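You operate a simulated robot arm through the tools that you are given. There is no shell and no other tool. Be economical: measure what you need, move in short steps, check, and stop when the job is done.

You run a simulated robot arm. Do the job below in one go: nothing can be reset, and whatever is moved stays where it is left.

TASK
Brush the open joint clean, stick the white tape on, skim with filler.
Fine: tape along the joint, all covered by the small float, from the filler board; brush and float go back.

Only the result counts: the job must be done as asked and must still hold three seconds after the hand-in. Knocking over, shifting, dropping, spilling or breaking anything else fails it.

THE ROBOT
A 6-joint arm with a two-finger parallel gripper, fixed in place. Base frame: the origin is at the foot of the arm, x ahead of it, y to its left, z up; the work surface is at about z = 800. Lengths are in mm, angles in degrees, forces in N, time in s.
With the tool pointing down near the work surface it reaches from about 360 to 820 mm from the base axis. Its first joint turns from -166.0 to 166.0 degrees. Payload 3.91 kg.
Tool frame: the origin (TCP) lies between the finger pads and is the grasp point; the fingertips stand 30 mm ahead of it; z points along the fingers, y is the line along which they close. The gripper opens to 110 mm. The fingers are 20 mm wide and 10 mm thick; the gripper's body (48 by 112 mm) begins 55 mm behind the TCP.
Orientation is told as [roll, pitch, yaw] about the base's x, y, z axes, in that order, counted from this pose: with the fingers straight down and closing along the base's y, the tool's x points along the base's -x, its y along +y and its z along -z.

THE INTERFACE
- The arm moves only by the tool nudge_tool. Its argument "deltas" is a list of rows, each a list of 7 numbers: the turn, a rotation vector about the base's x, y, z in units of 90 degrees (1.0 is 90 degrees), then the shift along the base's x, y, z in units of 300 mm (1.0 is 300 mm), then the closure in counts, from 0 (fully open) to 255 (shut). In form: [[wx, wy, wz, x, y, z, grip], ...]. A call has 1 to 12 rows; each row is the pose to reach, as a shift and turn from the pose commanded when the call began. A call with a number of a shift or a turn outside -1 to 1 is refused whole. A row lasts 0.2 s, in which the tool goes at most 50 mm and 8.6 degrees; a call with a longer step from one row to the next is refused whole, and so is a gripper value outside its range. Where a pose cannot be reached the arm comes as near as it can. A force on the tool above 60 N (or 10 N above the force at the start of the call, whichever is more), or a blocked arm, ends the call early, and 0.2 s more pass. The fingers move at their own pace (about 45 mm/s each) and stop on an object; they squeeze with about 37 N. The grip force told is the motor's: it shows also when the fingers shut on nothing. Time passes only in rows, and 0.2 s behind the last, so rows that repeat a pose let the fingers close. It gives the time, the measured TCP pose, the force on the tool (base axes), the opening and the grip force at its end, in the units of the frame above (readings bear some noise).
- Cameras (640 x 400 px; columns grow to the right, rows downward): "scene" is fixed at [50.6, 650.9, 1619.8]; the picture's right is [-0.54, -0.84, 0.00], its down [-0.56, 0.36, -0.75] and it looks along [0.63, -0.40, -0.66] (base axes); focal length 370 px, centre (320, 200). "wrist" rides on the gripper at [77, 7, -115] in the tool frame; the picture's right is [-0.09, 1.00, 0.00], its down [-0.80, -0.07, -0.59] and it looks along [-0.59, -0.05, 0.80] (tool axes); focal length 270 px, centre (320, 200). There is no depth. A picture from a camera that has moved, and an enlarged one, comes with that camera's place and axes in the base frame and with its lens.
- camera(camera): a new picture of that camera. The clock stands still meanwhile.
- raise_lower(by): slides the trunk up (or, below 0, down) by that many mm; the arm rides with it, the base frame stays. It gives what a move gives, with no picture.
- close_up(camera, box): a new picture of the part [left, top, right, bottom] of that camera's present view, enlarged. The clock stands still meanwhile.
- finish_job(): hands the job in; it is judged then, once.

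Work in short steps. Places have to be worked out from the pictures, the camera data and where the tool is seen: move nearer, look again, correct. Check each grasp and each placing, and mend what went wrong. You have 120 turns and 64 pictures in all, those below and enlarged ones among them. Open the gripper and draw the arm clear of the work before you hand the job in, unless the task says otherwise; then end with one line.

The tools are called after ">>>" as a command line: name --pt "numbers of a row" for each row, then --argument value for the rest, lists and objects as JSON in quotes. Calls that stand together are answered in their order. nudge_tool: Moves the arm, as the interface text tells. Its arguments: {"type":"object","properties":{"deltas":{"type":"array","items":{"type":"array","items":{"type":"number"}}}},"required":["deltas"]} The other tools are called the same way: raise_lower (by) slides the trunk up or down; camera (camera) takes a picture; close_up (camera, box) takes an enlarged picture of a part of a camera's view; finish_job () hands the job in.

At the start:

```text
clock: 0.0
eef_pos: [542.6, 79.6, 1132.2]
ee_rot: [0.0, 0.0, 0.1]
wrist_force: [0.4, -0.4, 0.0]
finger_gap: 109.9
grasp_force: 0.1
trunk travel left (down, up): [-550.0, 60.0]
```

scene: 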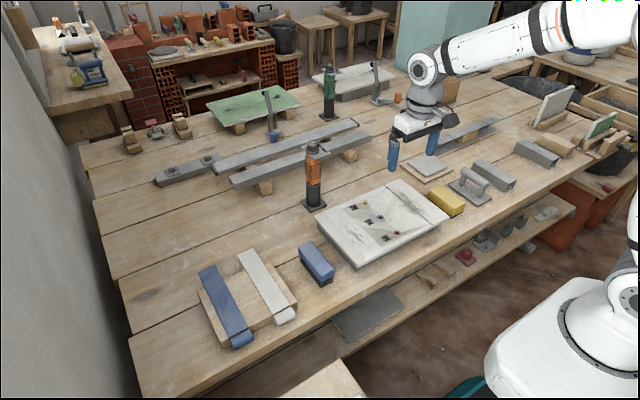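
wrist: 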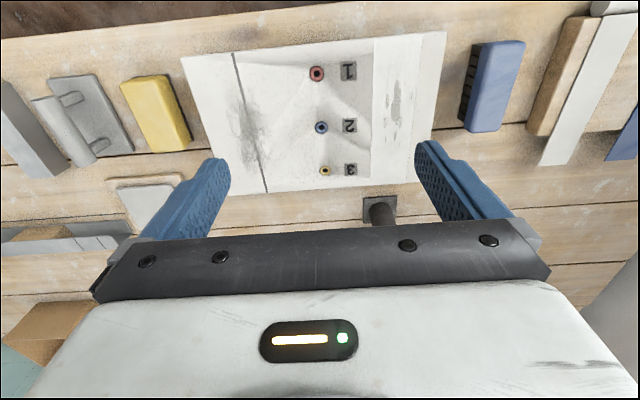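

I'll look closer at the work panel and the tools around it before moving.

>>> close_up --camera "scene" --box '[180, 160, 480, 350]'

>>> close_up --camera "scene" --box '[380, 70, 640, 240]'

>>> close_up --camera "wrist" --box '[100, 10, 640, 240]'

```text
2.11 times, centred on (330, 255) of scene
camera zoom: at [50.6, 650.9, 1619.8], right [-0.54, -0.84, 0.0], down [-0.56, 0.36, -0.75], along [0.63, -0.4, -0.66], focal length 778 px, centre (299, 84)
```

zoom: 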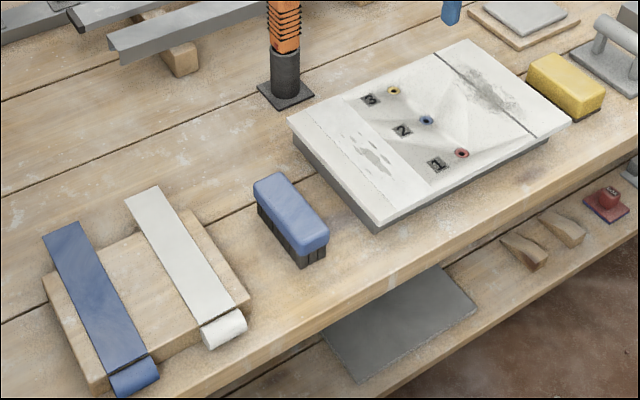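

```text
2.35 times, centred on (510, 155) of scene
camera zoom: at [50.6, 650.9, 1619.8], right [-0.54, -0.84, 0.0], down [-0.56, 0.36, -0.75], along [0.63, -0.4, -0.66], focal length 870 px, centre (-127, 306)
```

zoom: 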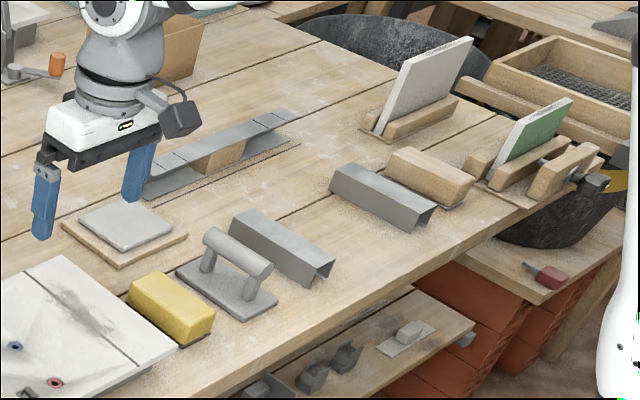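

```text
1.19 times, centred on (370, 125) of wrist
camera zoom: at [466.1, 86.6, 1245.3], right [0.09, 1.0, 0.0], down [0.8, -0.07, 0.59], along [0.59, -0.05, -0.8], focal length 320 px, centre (261, 289)
```

zoom: 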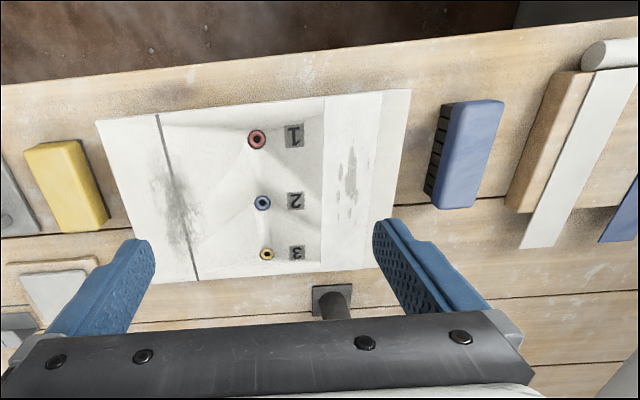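

The joint is the dark line on the panel, about x 513–760 and y ≈ -40. The blue brush is near (586, 322). I'll move above the brush and look.

>>> nudge_tool --pt "0 0 0 0.02 0.14 -0.05 0" --pt "0 0 0 0.05 0.28 -0.1 0" --pt "0 0 0 0.05 0.42 -0.15 0" --pt "0 0 0 0.05 0.56 -0.2 0" --pt "0 0 0 0.05 0.7 -0.25 0" --pt "0 0 0 0.05 0.8 -0.35 0" --pt "0 0 0 0.05 0.8 -0.45 0"

>>> camera --camera "wrist"

```text
clock: 1.6
eef_pos: [558.3, 321.5, 997.9]
ee_rot: [0.1, 0.0, 0.0]
wrist_force: [0.5, -0.1, -0.3]
finger_gap: 109.9
grasp_force: 0.0
trunk travel left (down, up): [-550.0, 60.0]
```

```text
58 pictures are left
camera wrist: at [481.3, 328.5, 1109.9], right [0.09, 1.0, 0.0], down [0.8, -0.07, 0.59], along [0.59, -0.05, -0.8], focal length 270 px, centre (320, 200)
```

wrist: 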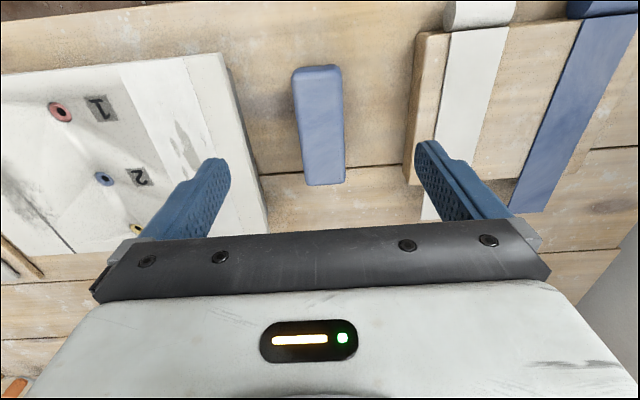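

The brush top is at z ≈ 857, x 528–647, y 299–344. I'll descend around its handle and close.

>>> nudge_tool --pt "0 0 0 0.1 0.003 -0.1 0" --pt "0 0 0 0.1 0.003 -0.25 0" --pt "0 0 0 0.1 0.003 -0.4 0" --pt "0 0 0 0.1 0.003 -0.5 0" --pt "0 0 0 0.1 0.003 -0.5 255" --pt "0 0 0 0.1 0.003 -0.5 255" --pt "0 0 0 0.1 0.003 -0.5 255" --pt "0 0 0 0.1 0.003 -0.5 255" --pt "0 0 0 0.1 0.003 -0.5 255" --pt "0 0 0 0.1 0.003 -0.5 255"

```text
clock: 3.8
eef_pos: [587.4, 320.7, 845.6]
ee_rot: [0.0, -0.1, -0.1]
wrist_force: [-0.1, -0.2, -0.3]
finger_gap: 45.7
grasp_force: 37.0
trunk travel left (down, up): [-550.0, 60.0]
```

Gripped (45.7 mm). I'll lift and carry it toward the panel, then look at the joint.

>>> nudge_tool --pt "0 0 0 0 0 0.15 255" --pt "0 0 0 0 0 0.3 255" --pt "0 0 0 0 0 0.45 255" --pt "0 0 0 0 -0.15 0.5 255" --pt "0 0 0 0 -0.3 0.5 255" --pt "0 0 0 0 -0.45 0.5 255" --pt "0 0 0 0 -0.6 0.5 255" --pt "0 0 0 0 -0.75 0.5 255" --pt "0 0 0 0 -0.9 0.5 255" --pt "0 0 0 0 -0.95 0.5 255"

>>> camera --camera "wrist"

>>> close_up --camera "scene" --box '[300, 150, 480, 280]'

```text
clock: 6.0
eef_pos: [588.3, 34.3, 997.3]
ee_rot: [0.0, 0.0, -0.1]
wrist_force: [0.2, -0.2, -1.4]
finger_gap: 45.5
grasp_force: 37.1
trunk travel left (down, up): [-550.0, 60.0]
```

```text
57 pictures are left
camera wrist: at [510.8, 41.2, 1110.4], right [0.09, 1.0, 0.0], down [0.8, -0.07, 0.59], along [0.59, -0.05, -0.8], focal length 270 px, centre (320, 200)
```

wrist: 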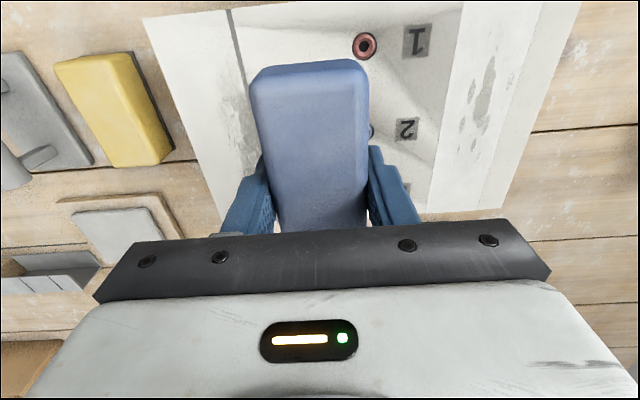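

```text
3.08 times, centred on (390, 215) of scene
camera zoom: at [50.6, 650.9, 1619.8], right [-0.54, -0.84, 0.0], down [-0.56, 0.36, -0.75], along [0.63, -0.4, -0.66], focal length 1137 px, centre (105, 154)
```

zoom: 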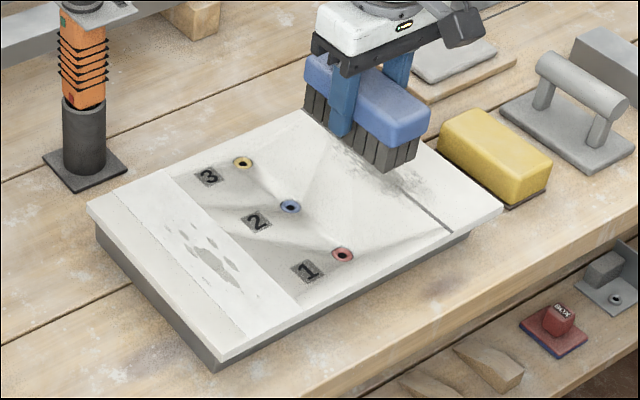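

The joint runs at y ≈ -32, x 509–731, with the panel top near z ≈ 848. I'll position the brush over its near end, then ease down watching the force.

>>> nudge_tool --pt "0 0 0 -0.07 -0.11 0 255" --pt "0 0 0 -0.14 -0.2225 -0.05 255" --pt "0 0 0 -0.14 -0.2225 -0.2 255" --pt "0 0 0 -0.14 -0.2225 -0.3 255" --pt "0 0 0 -0.14 -0.2225 -0.32 255" --pt "0 0 0 -0.14 -0.2225 -0.333 255" --pt "0 0 0 -0.14 -0.2225 -0.34 255" --pt "0 0 0 -0.14 -0.2225 -0.345 255"

>>> camera --camera "wrist"

>>> close_up --camera "scene" --box '[300, 150, 480, 280]'

```text
clock: 7.8
eef_pos: [545.8, -29.8, 897.9]
ee_rot: [0.0, -0.3, 0.0]
wrist_force: [3.5, 0.9, 40.8]
finger_gap: 45.4
grasp_force: 37.6
trunk travel left (down, up): [-550.0, 60.0]
```

```text
55 pictures are left
camera wrist: at [467.4, -24.2, 1009.7], right [0.09, 1.0, 0.0], down [0.8, -0.07, 0.6], along [0.6, -0.05, -0.8], focal length 270 px, centre (320, 200)
```

wrist: 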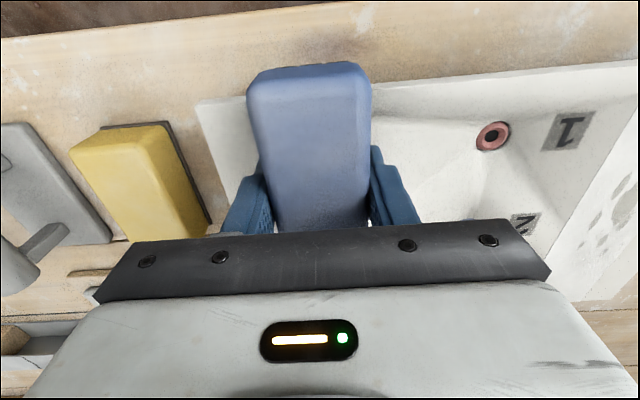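

```text
3.08 times, centred on (390, 215) of scene
camera zoom: at [50.6, 650.9, 1619.8], right [-0.54, -0.84, 0.0], down [-0.56, 0.36, -0.75], along [0.63, -0.4, -0.66], focal length 1137 px, centre (105, 154)
```

zoom: 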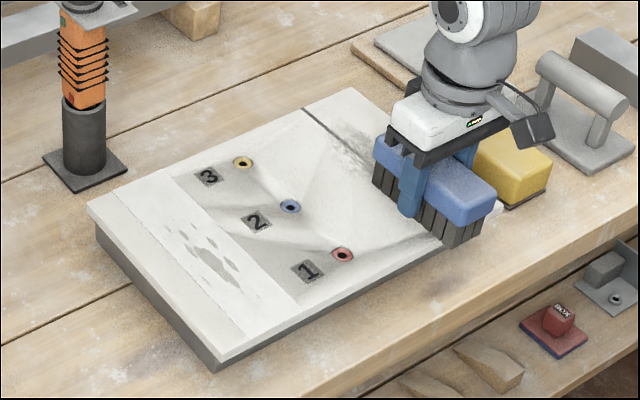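

Contact at TCP z ≈ 898 with about 40 N. I'll ease the pressure and sweep along the joint and back.

>>> nudge_tool --pt "0 0 0 0 0 0.01 255" --pt "0 0 0 0.08 0 0.01 255" --pt "0 0 0 0.16 0 0.01 255" --pt "0 0 0 0.24 0 0.01 255" --pt "0 0 0 0.32 0 0.01 255" --pt "0 0 0 0.4 0 0.01 255" --pt "0 0 0 0.48 0 0.01 255" --pt "0 0 0 0.56 0 0.01 255" --pt "0 0 0 0.6 0 0.01 255"

>>> close_up --camera "scene" --box '[300, 150, 480, 280]'

```text
clock: 9.8
eef_pos: [725.6, -30.9, 896.6]
ee_rot: [0.0, 0.0, -0.1]
wrist_force: [-0.1, -0.1, -0.6]
finger_gap: 45.5
grasp_force: 37.2
trunk travel left (down, up): [-550.0, 60.0]
```

```text
3.08 times, centred on (390, 215) of scene
camera zoom: at [50.6, 650.9, 1619.8], right [-0.54, -0.84, 0.0], down [-0.56, 0.36, -0.75], along [0.63, -0.4, -0.66], focal length 1137 px, centre (105, 154)
```

zoom: 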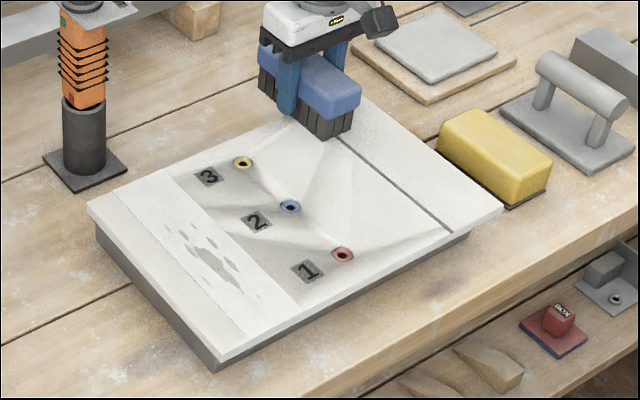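

The dust is gone where the brush passed. I'll make a return sweep slightly lower to get the far end too.

>>> nudge_tool --pt "0 0 0 -0.04 0 -0.006 255" --pt "0 0 0 -0.12 0 -0.006 255" --pt "0 0 0 -0.2 0 -0.006 255" --pt "0 0 0 -0.28 0 -0.006 255" --pt "0 0 0 -0.36 0 -0.006 255" --pt "0 0 0 -0.44 0 -0.006 255" --pt "0 0 0 -0.52 0 -0.006 255" --pt "0 0 0 -0.6 0 -0.006 255" --pt "0 0 0 -0.6 0 0.1 255" --pt "0 0 0 -0.55 0.1 0.25 255" --pt "0 0 0 -0.5 0.25 0.3 255" --pt "0 0 0 -0.46 0.4 0.3 255"

>>> camera --camera "scene"

>>> close_up --camera "scene" --box '[330, 170, 480, 260]'

```text
refused: row 10 steps farther than a row can; nothing moved
```

```text
52 pictures are left
```

scene: 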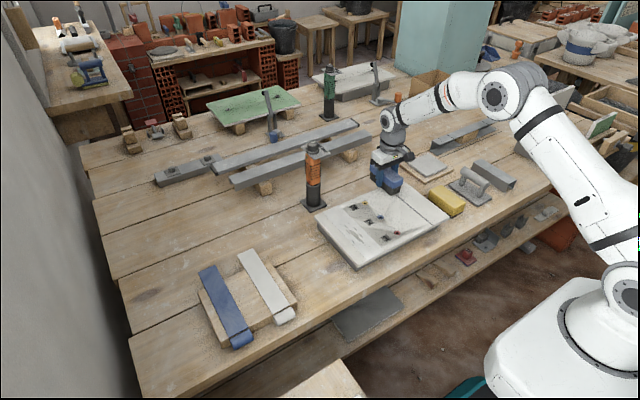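

```text
4.27 times, centred on (405, 215) of scene
camera zoom: at [50.6, 650.9, 1619.8], right [-0.54, -0.84, 0.0], down [-0.56, 0.36, -0.75], along [0.63, -0.4, -0.66], focal length 1577 px, centre (-43, 136)
```

zoom: 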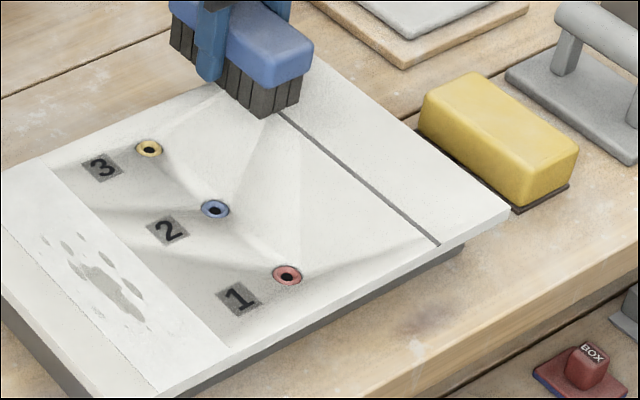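

Row 10 was too large, so I'll do the return sweep and lift with smaller steps.

>>> nudge_tool --pt "0 0 0 -0.04 0 -0.006 255" --pt "0 0 0 -0.12 0 -0.006 255" --pt "0 0 0 -0.2 0 -0.006 255" --pt "0 0 0 -0.28 0 -0.006 255" --pt "0 0 0 -0.36 0 -0.006 255" --pt "0 0 0 -0.44 0 -0.006 255" --pt "0 0 0 -0.52 0 -0.006 255" --pt "0 0 0 -0.6 0 -0.006 255" --pt "0 0 0 -0.6 0 0.1 255" --pt "0 0 0 -0.55 0 0.23 255" --pt "0 0 0 -0.5 0.1 0.3 255" --pt "0 0 0 -0.46 0.24 0.3 255"

>>> close_up --camera "scene" --box '[330, 170, 480, 260]'

```text
clock: 12.4
eef_pos: [586.4, 42.3, 988.9]
ee_rot: [0.0, 0.1, 0.0]
wrist_force: [-0.9, -0.2, -0.8]
finger_gap: 45.7
grasp_force: 36.8
trunk travel left (down, up): [-550.0, 60.0]
```

```text
4.27 times, centred on (405, 215) of scene
camera zoom: at [50.6, 650.9, 1619.8], right [-0.54, -0.84, 0.0], down [-0.56, 0.36, -0.75], along [0.63, -0.4, -0.66], focal length 1577 px, centre (-43, 136)
```

zoom: 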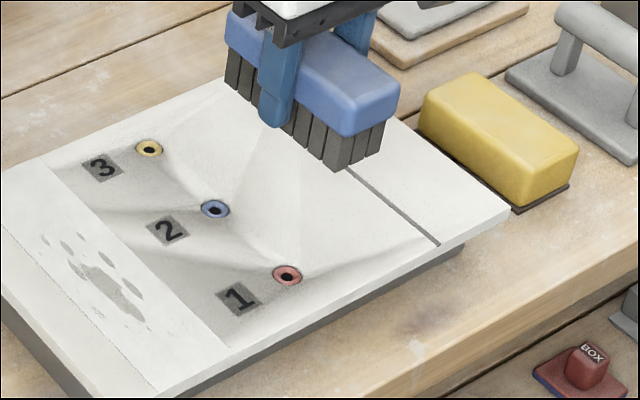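

The joint is clean. Now I'll carry the brush back above its original spot (587.4, 320.7).

>>> nudge_tool --pt "0 0 0 0.003 0.16 0 255" --pt "0 0 0 0.003 0.32 0 255" --pt "0 0 0 0.003 0.48 0 255" --pt "0 0 0 0.003 0.64 0 255" --pt "0 0 0 0.003 0.8 0 255" --pt "0 0 0 0.003 0.9 0 255" --pt "0 0 0 0.003 0.928 0 255" --pt "0 0 0 0.003 0.928 -0.15 255" --pt "0 0 0 0.003 0.928 -0.3 255" --pt "0 0 0 0.003 0.928 -0.4 255" --pt "0 0 0 0.003 0.928 -0.45 255" --pt "0 0 0 0.003 0.928 -0.468 255"

>>> camera --camera "wrist"

```text
clock: 15.0
eef_pos: [588.8, 319.8, 846.0]
ee_rot: [0.0, 0.1, -0.1]
wrist_force: [0.6, -0.3, -1.7]
finger_gap: 45.5
grasp_force: 36.8
trunk travel left (down, up): [-550.0, 60.0]
```

```text
49 pictures are left
camera wrist: at [511.7, 326.6, 959.3], right [0.09, 1.0, 0.0], down [0.8, -0.07, 0.59], along [0.59, -0.05, -0.8], focal length 270 px, centre (320, 200)
```

wrist: 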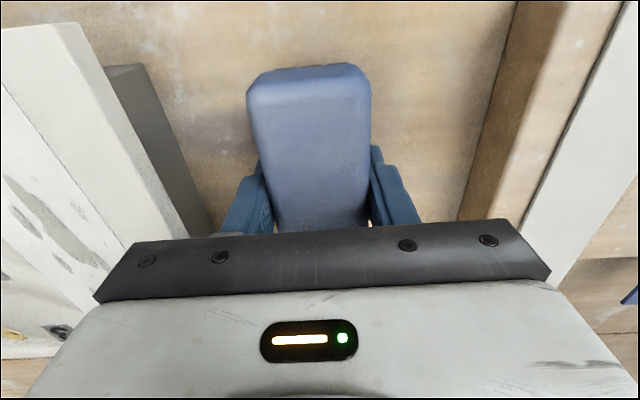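

It is within a millimetre of the surface. I'll lower until contact, open, and rise.

>>> nudge_tool --pt "0 0 0 0 0 -0.003 255" --pt "0 0 0 0 0 -0.003 120" --pt "0 0 0 0 0 -0.003 0" --pt "0 0 0 0 0 -0.003 0" --pt "0 0 0 0 0 -0.003 0" --pt "0 0 0 0 0 -0.003 0" --pt "0 0 0 0 0 0.1 0" --pt "0 0 0 0 0 0.25 0" --pt "0 0 0 -0.05 0.1 0.35 0" --pt "0 0 0 -0.1 0.2 0.4 0" --pt "0 0 0 -0.2 0.3 0.4 0"

>>> camera --camera "wrist"

>>> close_up --camera "scene" --box '[180, 220, 380, 360]'

```text
clock: 17.4
eef_pos: [528.5, 408.9, 967.1]
ee_rot: [0.0, -0.1, 0.0]
wrist_force: [-0.3, -0.1, -0.1]
finger_gap: 110.0
grasp_force: 0.0
trunk travel left (down, up): [-550.0, 60.0]
```

```text
48 pictures are left
camera wrist: at [452.0, 415.9, 1080.2], right [0.09, 1.0, 0.0], down [0.8, -0.07, 0.59], along [0.59, -0.05, -0.8], focal length 270 px, centre (320, 200)
```

wrist: 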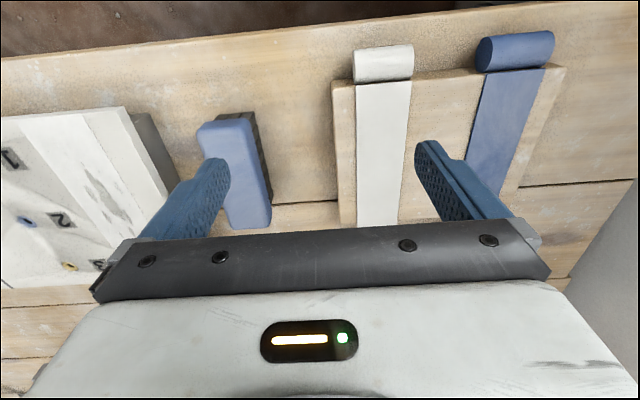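

```text
2.86 times, centred on (280, 290) of scene
camera zoom: at [50.6, 650.9, 1619.8], right [-0.54, -0.84, 0.0], down [-0.56, 0.36, -0.75], along [0.63, -0.4, -0.66], focal length 1056 px, centre (434, -57)
```

zoom: 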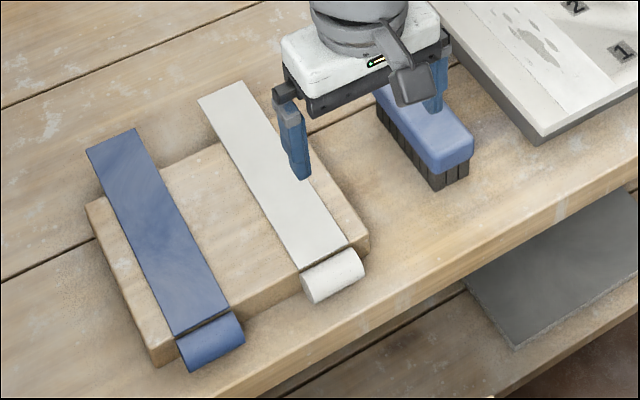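

The brush is back. The white tape strip lies on a wood block, about 48 mm wide at y ≈ 466, x 512–731, with a curled roll end near x ≈ 499. I'll move above the roll end to measure it.

>>> nudge_tool --pt "0 0 0 -0.05 0.1 -0.05 0" --pt "0 0 0 -0.11 0.19 -0.12 0" --pt "0 0 0 -0.11 0.19 -0.19 0"

>>> camera --camera "wrist"

>>> close_up --camera "scene" --box '[190, 230, 340, 350]'

```text
clock: 18.2
eef_pos: [496.8, 466.9, 909.5]
ee_rot: [0.0, 0.0, -0.2]
wrist_force: [-0.3, 0.4, -1.1]
finger_gap: 110.1
grasp_force: 0.0
trunk travel left (down, up): [-550.0, 60.0]
```

```text
46 pictures are left
camera wrist: at [419.5, 473.6, 1022.0], right [0.09, 1.0, 0.0], down [0.8, -0.07, 0.59], along [0.59, -0.05, -0.8], focal length 270 px, centre (320, 200)
```

wrist: 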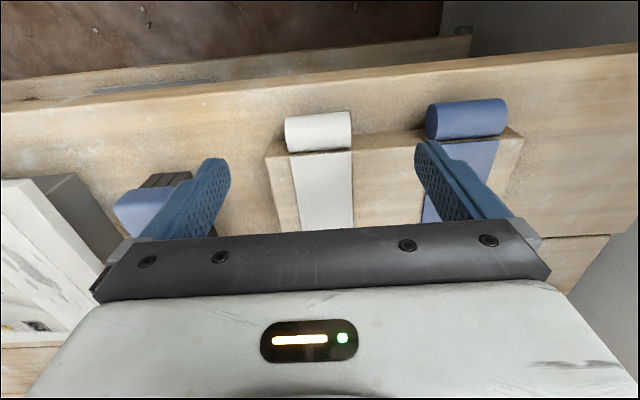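

```text
3.33 times, centred on (265, 290) of scene
camera zoom: at [50.6, 650.9, 1619.8], right [-0.54, -0.84, 0.0], down [-0.56, 0.36, -0.75], along [0.63, -0.4, -0.66], focal length 1232 px, centre (503, -100)
```

zoom: 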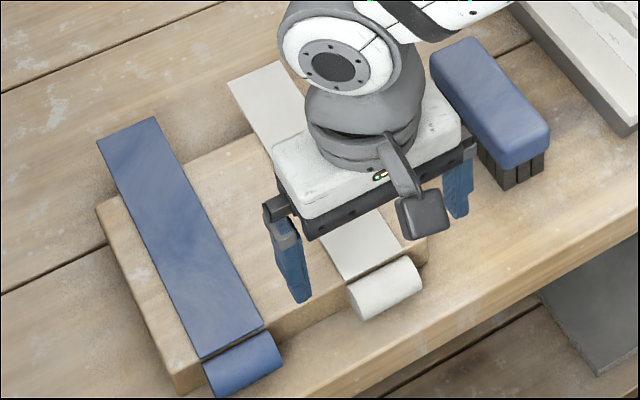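

The roll is centred near (499, 466, ~825), just in front of the block. I'll descend with fingertips about 7 mm above the table and grip the roll across its width.

>>> nudge_tool --pt "0 0 0 0 -0.003 -0.12 0" --pt "0 0 0 0 -0.003 -0.2 0" --pt "0 0 0 0 -0.003 -0.24 0" --pt "0 0 0 0 -0.003 -0.24 255" --pt "0 0 0 0 -0.003 -0.24 255" --pt "0 0 0 0 -0.003 -0.24 255" --pt "0 0 0 0 -0.003 -0.24 255" --pt "0 0 0 0 -0.003 -0.24 255" --pt "0 0 0 0 -0.003 -0.24 255"

>>> camera --camera "wrist"

```text
clock: 20.2
eef_pos: [495.3, 466.2, 836.5]
ee_rot: [-0.1, -0.1, -0.1]
wrist_force: [-0.7, 0.4, -1.2]
finger_gap: 46.9
grasp_force: 36.7
trunk travel left (down, up): [-550.0, 60.0]
```

```text
44 pictures are left
camera wrist: at [419.6, 473.2, 949.7], right [0.09, 1.0, 0.0], down [0.8, -0.07, 0.59], along [0.59, -0.05, -0.8], focal length 270 px, centre (320, 200)
```

wrist: 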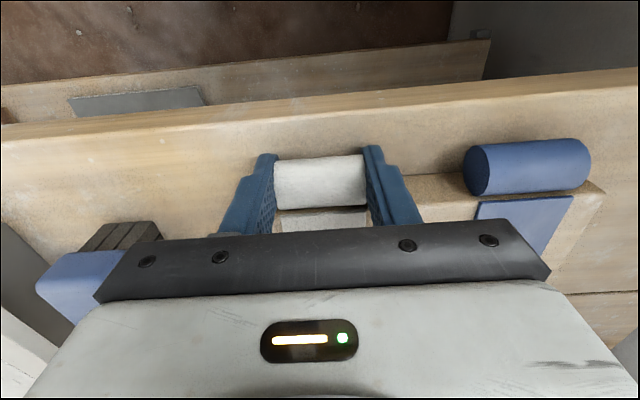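

The roll is gripped at 46.9 mm. I'll lift gently and see how the strip follows.

>>> nudge_tool --pt "0 0 0 0 0 0.05 255" --pt "0 0 0 0 0 0.1 255" --pt "0 0 0 0 0 0.2 255"

>>> close_up --camera "scene" --box '[190, 210, 370, 350]'

>>> camera --camera "wrist"

```text
clock: 21.0
eef_pos: [497.0, 466.3, 897.0]
ee_rot: [0.0, 0.0, -0.1]
wrist_force: [-1.2, -0.2, 0.4]
finger_gap: 46.9
grasp_force: 36.6
trunk travel left (down, up): [-550.0, 60.0]
```

```text
2.86 times, centred on (280, 280) of scene
camera zoom: at [50.6, 650.9, 1619.8], right [-0.54, -0.84, 0.0], down [-0.56, 0.36, -0.75], along [0.63, -0.4, -0.66], focal length 1056 px, centre (434, -29)
```

zoom: 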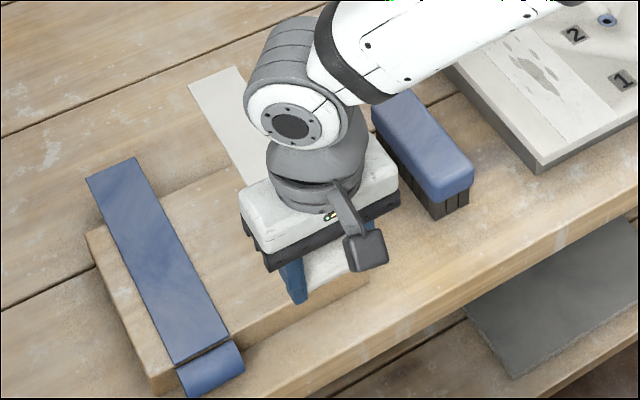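

```text
42 pictures are left
camera wrist: at [419.9, 473.2, 1010.3], right [0.09, 1.0, 0.0], down [0.8, -0.07, 0.59], along [0.59, -0.05, -0.8], focal length 270 px, centre (320, 200)
```

wrist: 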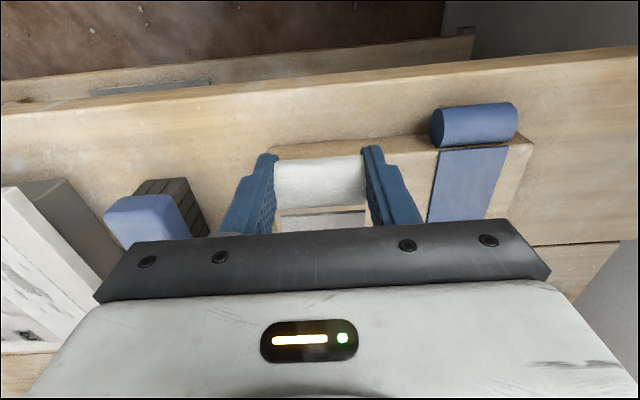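

The strip lifts rigidly and stays level. I'll carry it across, high enough to clear the brush, to above the joint.

>>> nudge_tool --pt "0 0 0 0 0 0.1 255" --pt "0 0 0 0 -0.1 0.13 255" --pt "0 0 0 0 -0.22 0.13 255" --pt "0 0 0 0 -0.34 0.13 255" --pt "0 0 0 0 -0.46 0.13 255" --pt "0 0 0 0 -0.58 0.13 255" --pt "0 0 0 0 -0.7 0.13 255" --pt "0 0 0 0 -0.82 0.13 255" --pt "0 0 0 0 -0.92 0.13 255" --pt "0 0 0 0 -1.0 0.13 255"

>>> nudge_tool --pt "0 0 0 0 -0.12 0 255" --pt "0 0 0 0 -0.24 0 255" --pt "0 0 0 0 -0.36 0 255" --pt "0 0 0 0 -0.48 0 255" --pt "0 0 0 0 -0.58 0 255" --pt "0 0 0 0 -0.64 0 255" --pt "0 0 0 -0.01 -0.66 -0.1 255" --pt "0 0 0 -0.01 -0.66 -0.15 255"

>>> camera --camera "wrist"

>>> close_up --camera "scene" --box '[310, 140, 490, 270]'

```text
clock: 23.2
eef_pos: [496.8, 164.9, 937.9]
ee_rot: [0.0, 0.0, 0.0]
wrist_force: [-0.1, 0.1, 0.1]
finger_gap: 47.0
grasp_force: 36.6
trunk travel left (down, up): [-550.0, 60.0]
```

```text
clock: 25.0
eef_pos: [493.8, -33.3, 892.5]
ee_rot: [0.0, 0.1, 0.1]
wrist_force: [0.0, -0.4, -0.1]
finger_gap: 46.7
grasp_force: 37.3
trunk travel left (down, up): [-550.0, 60.0]
```

```text
41 pictures are left
camera wrist: at [416.5, -26.9, 1004.8], right [0.09, 1.0, 0.0], down [0.8, -0.07, 0.59], along [0.59, -0.05, -0.8], focal length 270 px, centre (320, 200)
```

wrist: 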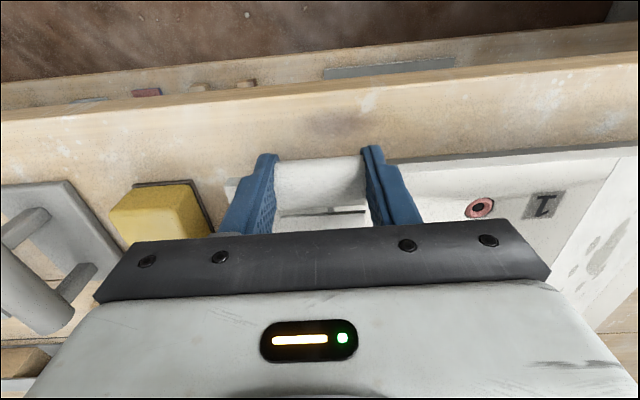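

```text
3.08 times, centred on (400, 205) of scene
camera zoom: at [50.6, 650.9, 1619.8], right [-0.54, -0.84, 0.0], down [-0.56, 0.36, -0.75], along [0.63, -0.4, -0.66], focal length 1137 px, centre (74, 185)
```

zoom: 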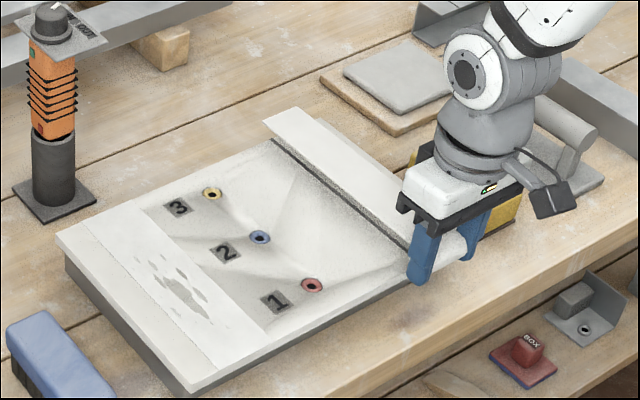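

The strip sits roughly over the joint, about 40 mm above it. I'll shift 4 mm toward the robot so the roll clears the panel's front edge, lower to just above, and check the alignment.

>>> nudge_tool --pt "0 0 0 -0.013 0 0 255" --pt "0 0 0 -0.013 0 -0.06 255" --pt "0 0 0 -0.013 0 -0.1 255"

>>> close_up --camera "scene" --box '[365, 165, 465, 235]'

>>> close_up --camera "wrist" --box '[200, 100, 460, 250]'

```text
clock: 25.8
eef_pos: [489.4, -33.8, 860.1]
ee_rot: [0.1, 0.0, 0.1]
wrist_force: [-0.1, -0.7, 1.1]
finger_gap: 46.7
grasp_force: 37.6
trunk travel left (down, up): [-550.0, 60.0]
```

```text
5.71 times, centred on (415, 200) of scene
camera zoom: at [50.6, 650.9, 1619.8], right [-0.54, -0.84, 0.0], down [-0.56, 0.36, -0.75], along [0.63, -0.4, -0.66], focal length 2112 px, centre (-223, 200)
```

zoom: 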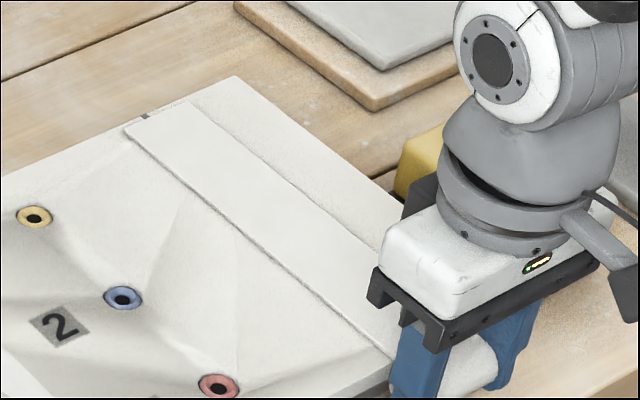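

```text
2.46 times, centred on (330, 175) of wrist
camera zoom: at [412.6, -25.9, 973.5], right [0.09, 1.0, 0.0], down [0.8, -0.07, 0.59], along [0.59, -0.05, -0.8], focal length 665 px, centre (295, 262)
```

zoom: 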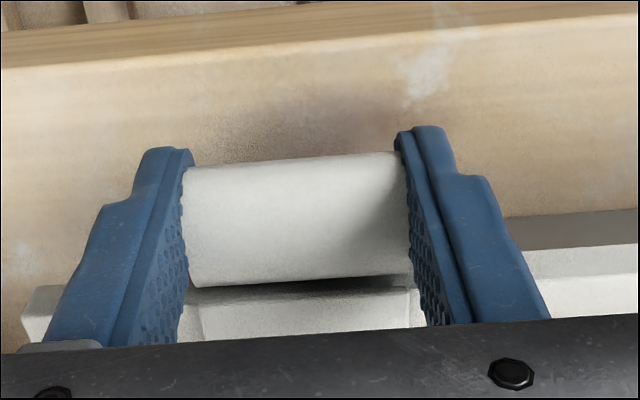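

The strip is almost down. It's slightly short at the far end, and its centre is within a few mm of the joint. I'll nudge +x and +y by about 2 mm and lower in small steps watching the force.

>>> nudge_tool --pt "0 0 0 0.005 0.007 0 255" --pt "0 0 0 0.005 0.007 -0.005 255" --pt "0 0 0 0.005 0.007 -0.01 255" --pt "0 0 0 0.005 0.007 -0.015 255"

>>> close_up --camera "scene" --box '[365, 165, 465, 235]'

```text
clock: 26.8
eef_pos: [489.6, -30.6, 858.7]
ee_rot: [-0.1, -0.3, 0.0]
wrist_force: [-8.0, -7.1, 33.3]
finger_gap: 47.3
grasp_force: 37.2
trunk travel left (down, up): [-550.0, 60.0]
```

```text
5.71 times, centred on (415, 200) of scene
camera zoom: at [50.6, 650.9, 1619.8], right [-0.54, -0.84, 0.0], down [-0.56, 0.36, -0.75], along [0.63, -0.4, -0.66], focal length 2112 px, centre (-223, 200)
```

zoom: 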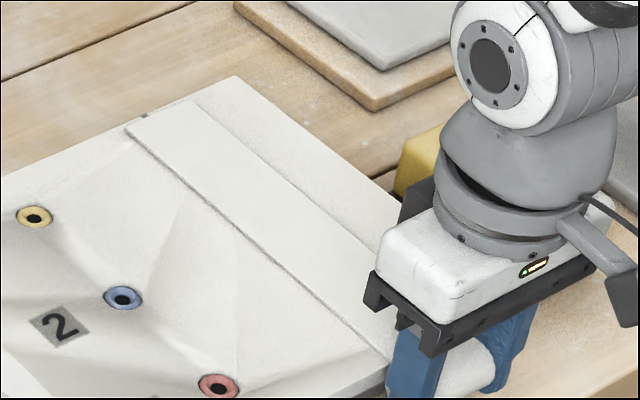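

It's in contact (33 N) and the strip lies along the joint within a few mm. I'll relax the pressure, open slightly, and check.

>>> nudge_tool --pt "0 0 0 0 0 0.006 255" --pt "0 0 0 0 0 0.006 90" --pt "0 0 0 0 0 0.006 90" --pt "0 0 0 0 0 0.006 90" --pt "0 0 0 0 0 0.006 90" --pt "0 0 0 0 0 0.08 90" --pt "0 0 0 -0.05 0 0.2 90" --pt "0 0 0 -0.1 0 0.3 90"

>>> camera --camera "wrist"

>>> close_up --camera "scene" --box '[330, 165, 480, 260]'

```text
clock: 28.6
eef_pos: [461.7, -30.7, 947.0]
ee_rot: [-0.1, 0.0, 0.0]
wrist_force: [0.9, 0.1, -0.5]
finger_gap: 71.1
grasp_force: 0.2
trunk travel left (down, up): [-550.0, 60.0]
```

```text
36 pictures are left
camera wrist: at [383.7, -23.8, 1059.6], right [0.09, 1.0, 0.0], down [0.8, -0.07, 0.59], along [0.59, -0.05, -0.8], focal length 270 px, centre (320, 200)
```

wrist: 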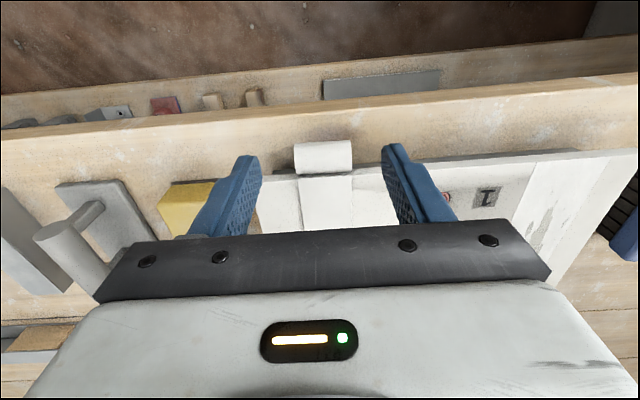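

```text
4.21 times, centred on (405, 212) of scene
camera zoom: at [50.6, 650.9, 1619.8], right [-0.54, -0.84, 0.0], down [-0.56, 0.36, -0.75], along [0.63, -0.4, -0.66], focal length 1556 px, centre (-38, 147)
```

zoom: 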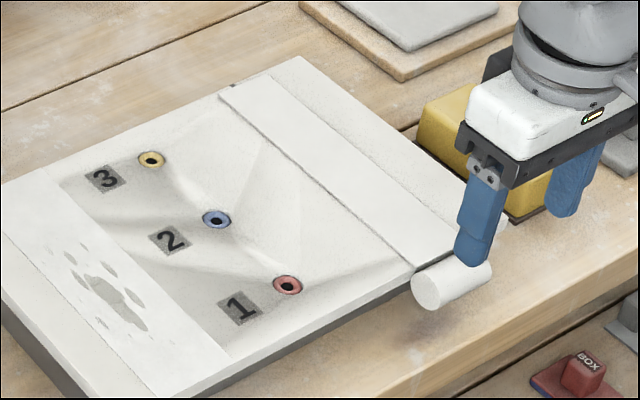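

The tape stays put on release. I'll look from above to measure how well it aligns with the joint.

>>> nudge_tool --pt "0 0 0 0 0 0.15 90" --pt "0 0 0 0.05 0 0.3 90" --pt "0 0 0 0.15 0 0.4 90" --pt "0 0 0 0.25 0 0.5 90" --pt "0 0 0 0.25 0 0.55 90"

>>> close_up --camera "wrist" --box '[180, 30, 500, 230]'

```text
clock: 29.8
eef_pos: [532.1, -29.8, 1110.8]
ee_rot: [0.0, 0.1, -0.1]
wrist_force: [-0.2, 0.5, -1.7]
finger_gap: 71.1
grasp_force: 0.1
trunk travel left (down, up): [-550.0, 60.0]
```

```text
2.00 times, centred on (340, 130) of wrist
camera zoom: at [456.1, -22.1, 1224.3], right [0.09, 1.0, 0.0], down [0.8, -0.07, 0.59], along [0.59, -0.05, -0.8], focal length 541 px, centre (280, 340)
```

zoom: 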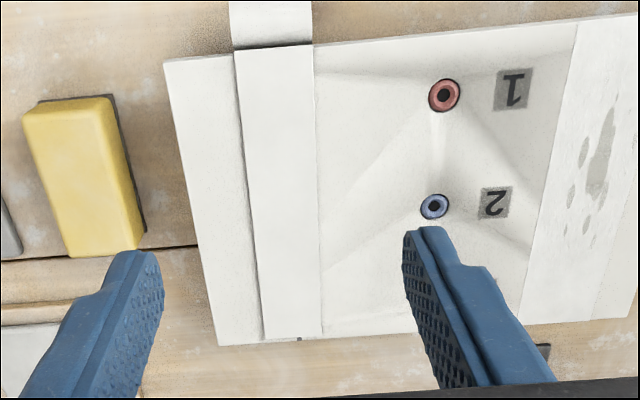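

The tape covers the full joint (x 508–730) within about 5 mm of centre. I'll close the fingers and press it down gently near the far end, middle and near end so it sticks.

>>> nudge_tool --pt "0 0 0 0.1 0 -0.1 255" --pt "0 0 0 0.2 0 -0.22 255" --pt "0 0 0 0.3 -0.005 -0.34 255" --pt "0 0 0 0.4 -0.01 -0.46 255" --pt "0 0 0 0.5 -0.015 -0.58 255" --pt "0 0 0 0.56 -0.015 -0.7 255" --pt "0 0 0 0.56 -0.015 -0.74 255" --pt "0 0 0 0.56 -0.015 -0.75 255" --pt "0 0 0 0.56 -0.015 -0.757 255" --pt "0 0 0 0.56 -0.015 -0.76 255"

```text
clock: 32.0
eef_pos: [703.2, -37.4, 889.9]
ee_rot: [0.0, -0.5, 0.0]
wrist_force: [1.8, -1.8, 36.9]
finger_gap: 0.0
grasp_force: 36.6
trunk travel left (down, up): [-550.0, 60.0]
```

Contact pressed at 37 N at the far end. Next I'll press mid and near with less push.

>>> nudge_tool --pt "0 0 0 0 0 0.06 255" --pt "0 0 0 -0.14 0.005 0.06 255" --pt "0 0 0 -0.27 0.01 0.06 255" --pt "0 0 0 -0.27 0.01 0.02 255" --pt "0 0 0 -0.27 0.01 0.009 255" --pt "0 0 0 -0.27 0.01 0.06 255" --pt "0 0 0 -0.41 0.01 0.06 255" --pt "0 0 0 -0.54 0.015 0.06 255" --pt "0 0 0 -0.54 0.015 0.02 255" --pt "0 0 0 -0.54 0.015 0.009 255"

```text
clock: 34.2
eef_pos: [542.4, -30.1, 889.5]
ee_rot: [-0.1, -0.2, -0.1]
wrist_force: [-2.1, 3.6, 22.6]
finger_gap: 0.0
grasp_force: 37.1
trunk travel left (down, up): [-550.0, 60.0]
```

The tape is pressed. Now I'll rise and move over toward the float and the filler board for a look.

>>> nudge_tool --pt "0 0 0 0 0 0.12 255" --pt "0 0 0 0 -0.05 0.27 0" --pt "0 0 0 0 -0.15 0.38 0" --pt "0 0 0 0 -0.28 0.46 0" --pt "0 0 0 0 -0.42 0.5 0" --pt "0 0 0 0 -0.57 0.5 0" --pt "0 0 0 0 -0.72 0.5 0" --pt "0 0 0 0 -0.8 0.5 0"

>>> camera --camera "wrist"

>>> close_up --camera "scene" --box '[390, 110, 560, 230]'

```text
clock: 36.0
eef_pos: [541.2, -271.9, 1036.3]
ee_rot: [0.0, 0.0, 0.1]
wrist_force: [0.2, 0.4, -0.3]
finger_gap: 109.8
grasp_force: 0.2
trunk travel left (down, up): [-550.0, 60.0]
```

```text
33 pictures are left
camera wrist: at [465.5, -265.6, 1149.1], right [0.09, 1.0, 0.0], down [0.8, -0.07, 0.59], along [0.59, -0.05, -0.8], focal length 270 px, centre (320, 200)
```

wrist: 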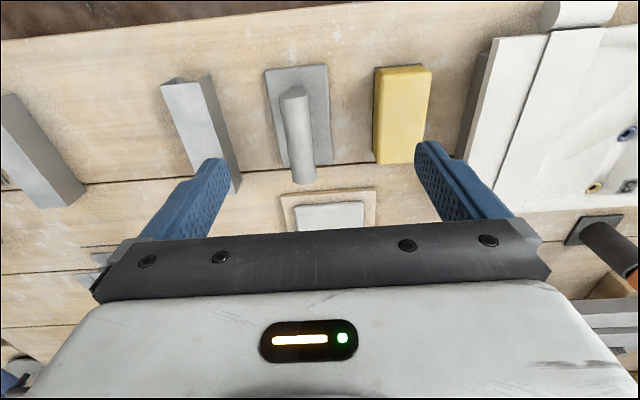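

```text
3.33 times, centred on (475, 170) of scene
camera zoom: at [50.6, 650.9, 1619.8], right [-0.54, -0.84, 0.0], down [-0.56, 0.36, -0.75], along [0.63, -0.4, -0.66], focal length 1232 px, centre (-197, 300)
```

zoom: 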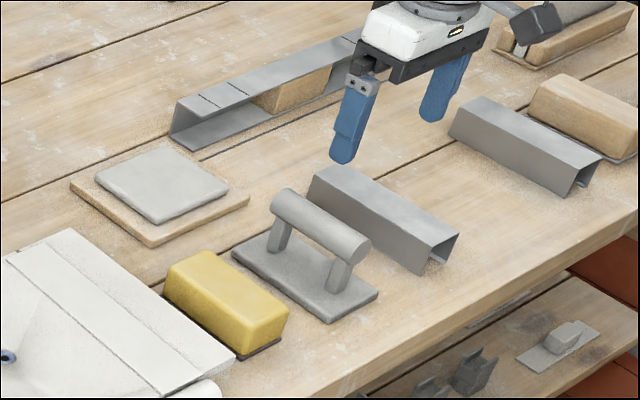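

Several things could be floats: the bar-handled grey one, the yellow block and the beige block. I'll zoom in to tell them apart.

>>> close_up --camera "scene" --box '[425, 160, 505, 225]'

>>> close_up --camera "scene" --box '[500, 80, 630, 170]'

>>> close_up --camera "scene" --box '[410, 190, 580, 290]'

>>> close_up --camera "wrist" --box '[240, 50, 480, 240]'

```text
6.15 times, centred on (465, 192) of scene
camera zoom: at [50.6, 650.9, 1619.8], right [-0.54, -0.84, 0.0], down [-0.56, 0.36, -0.75], along [0.63, -0.4, -0.66], focal length 2274 px, centre (-572, 246)
```

zoom: 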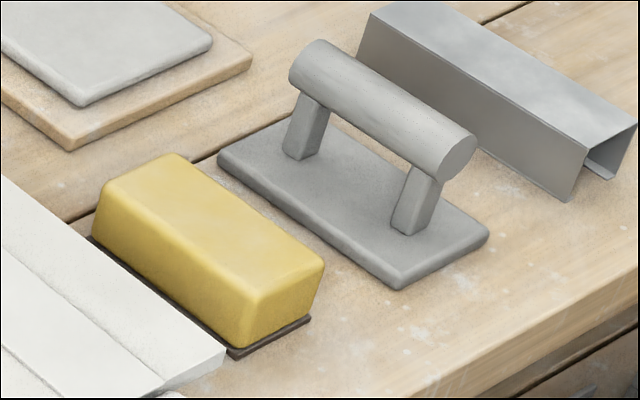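

```text
4.44 times, centred on (565, 125) of scene
camera zoom: at [50.6, 650.9, 1619.8], right [-0.54, -0.84, 0.0], down [-0.56, 0.36, -0.75], along [0.63, -0.4, -0.66], focal length 1643 px, centre (-769, 533)
```

zoom: 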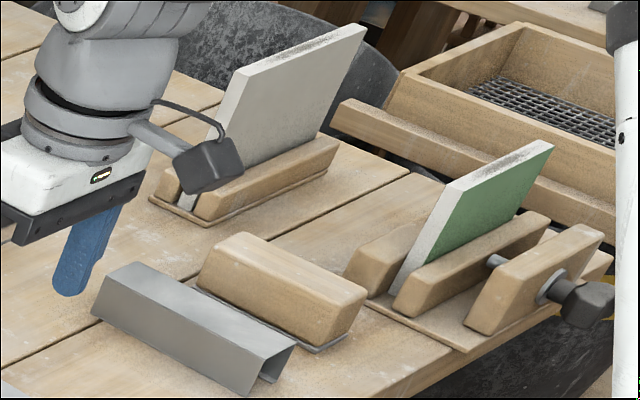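

```text
3.76 times, centred on (495, 240) of scene
camera zoom: at [50.6, 650.9, 1619.8], right [-0.54, -0.84, 0.0], down [-0.56, 0.36, -0.75], along [0.63, -0.4, -0.66], focal length 1391 px, centre (-339, 49)
```

zoom: 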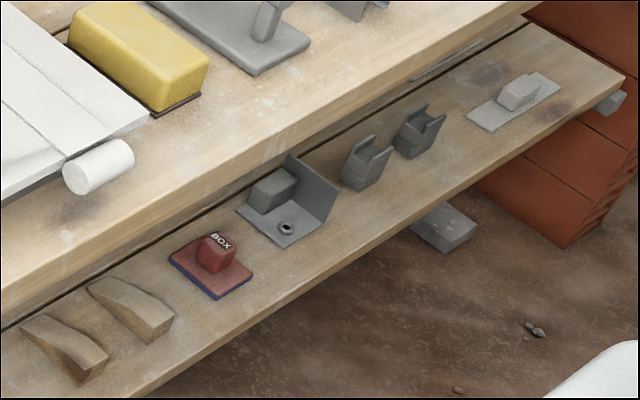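

```text
2.11 times, centred on (360, 145) of wrist
camera zoom: at [465.5, -265.6, 1149.1], right [0.09, 1.0, 0.0], down [0.8, -0.07, 0.59], along [0.59, -0.05, -0.8], focal length 569 px, centre (236, 316)
```

zoom: 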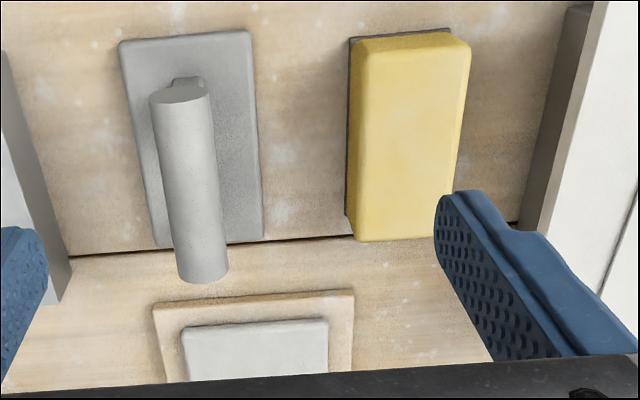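

The yellow and beige blocks have abrasive bases, so they are sanding blocks, and the bar-handled one is the small float. Its bar lies along x at y ≈ -299, x 537–640, top z ≈ 872. The filler slab is on the wood board at about (763, -270). I'll descend onto the float's bar with the gripper partly open.

>>> nudge_tool --pt "0 0 0 0.08 -0.05 -0.1 70" --pt "0 0 0 0.157 -0.09 -0.2 70" --pt "0 0 0 0.157 -0.09 -0.34 70" --pt "0 0 0 0.157 -0.09 -0.44 70"

>>> camera --camera "wrist"

```text
clock: 37.0
eef_pos: [589.1, -299.0, 902.5]
ee_rot: [0.1, 0.0, 0.0]
wrist_force: [-0.2, -0.3, 0.1]
finger_gap: 79.6
grasp_force: 0.0
trunk travel left (down, up): [-550.0, 60.0]
```

```text
27 pictures are left
camera wrist: at [511.7, -292.1, 1015.6], right [0.09, 1.0, 0.0], down [0.8, -0.07, 0.59], along [0.59, -0.05, -0.8], focal length 270 px, centre (320, 200)
```

wrist: 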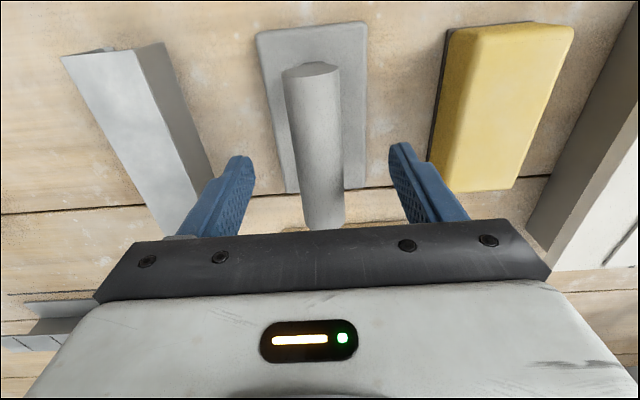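

The bar is centred between the fingers, so I'll descend to z ≈ 853 and grip.

>>> nudge_tool --pt "0 0 0 0 0 -0.1 70" --pt "0 0 0 0 0 -0.165 70" --pt "0 0 0 0 0 -0.165 255" --pt "0 0 0 0 0 -0.165 255" --pt "0 0 0 0 0 -0.165 255" --pt "0 0 0 0 0 -0.165 255" --pt "0 0 0 0 0 -0.165 255" --pt "0 0 0 0 0 -0.165 255"

```text
clock: 38.8
eef_pos: [587.5, -300.5, 855.0]
ee_rot: [0.0, -0.1, 0.0]
wrist_force: [-0.4, 0.0, 0.5]
finger_gap: 29.7
grasp_force: 36.4
trunk travel left (down, up): [-550.0, 60.0]
```

The float is gripped (29.7 mm). I'll lift it and carry it above the filler slab.

>>> nudge_tool --pt "0 0 0 0 0 0.1 255" --pt "0 0 0 0 0 0.25 255" --pt "0 0 0 0.1 0.02 0.33 255" --pt "0 0 0 0.24 0.06 0.33 255" --pt "0 0 0 0.38 0.1 0.33 255" --pt "0 0 0 0.485 0.1 0.3 255" --pt "0 0 0 0.485 0.1 0.2 255" --pt "0 0 0 0.485 0.1 0.13 255"

>>> close_up --camera "scene" --box '[380, 120, 500, 210]'

```text
clock: 40.6
eef_pos: [734.5, -268.8, 892.2]
ee_rot: [0.0, 0.0, -0.1]
wrist_force: [0.6, -0.3, -2.1]
finger_gap: 29.5
grasp_force: 37.3
trunk travel left (down, up): [-550.0, 60.0]
```

```text
4.44 times, centred on (440, 165) of scene
camera zoom: at [50.6, 650.9, 1619.8], right [-0.54, -0.84, 0.0], down [-0.56, 0.36, -0.75], along [0.63, -0.4, -0.66], focal length 1643 px, centre (-213, 356)
```

zoom: 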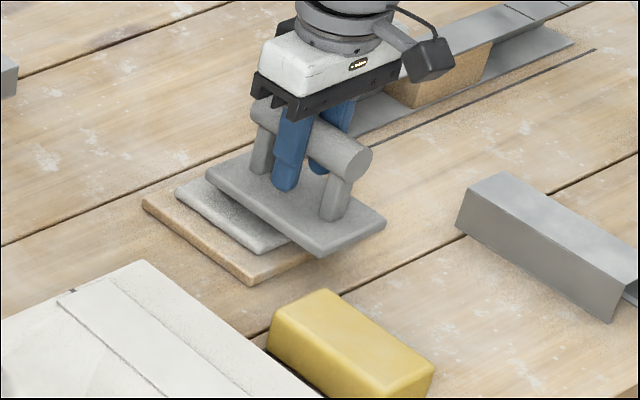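

The float hovers about 15 mm above the slab. I'll shift 10 mm further out and lower to contact.

>>> nudge_tool --pt "0 0 0 0.033 0 0 255" --pt "0 0 0 0.033 0 -0.03 255" --pt "0 0 0 0.033 0 -0.045 255" --pt "0 0 0 0.033 0 -0.055 255" --pt "0 0 0 0.033 0 -0.06 255"

```text
clock: 41.8
eef_pos: [743.0, -267.2, 879.6]
ee_rot: [-0.1, -0.1, -0.1]
wrist_force: [-0.8, 1.1, 16.3]
finger_gap: 29.3
grasp_force: 36.8
trunk travel left (down, up): [-550.0, 60.0]
```

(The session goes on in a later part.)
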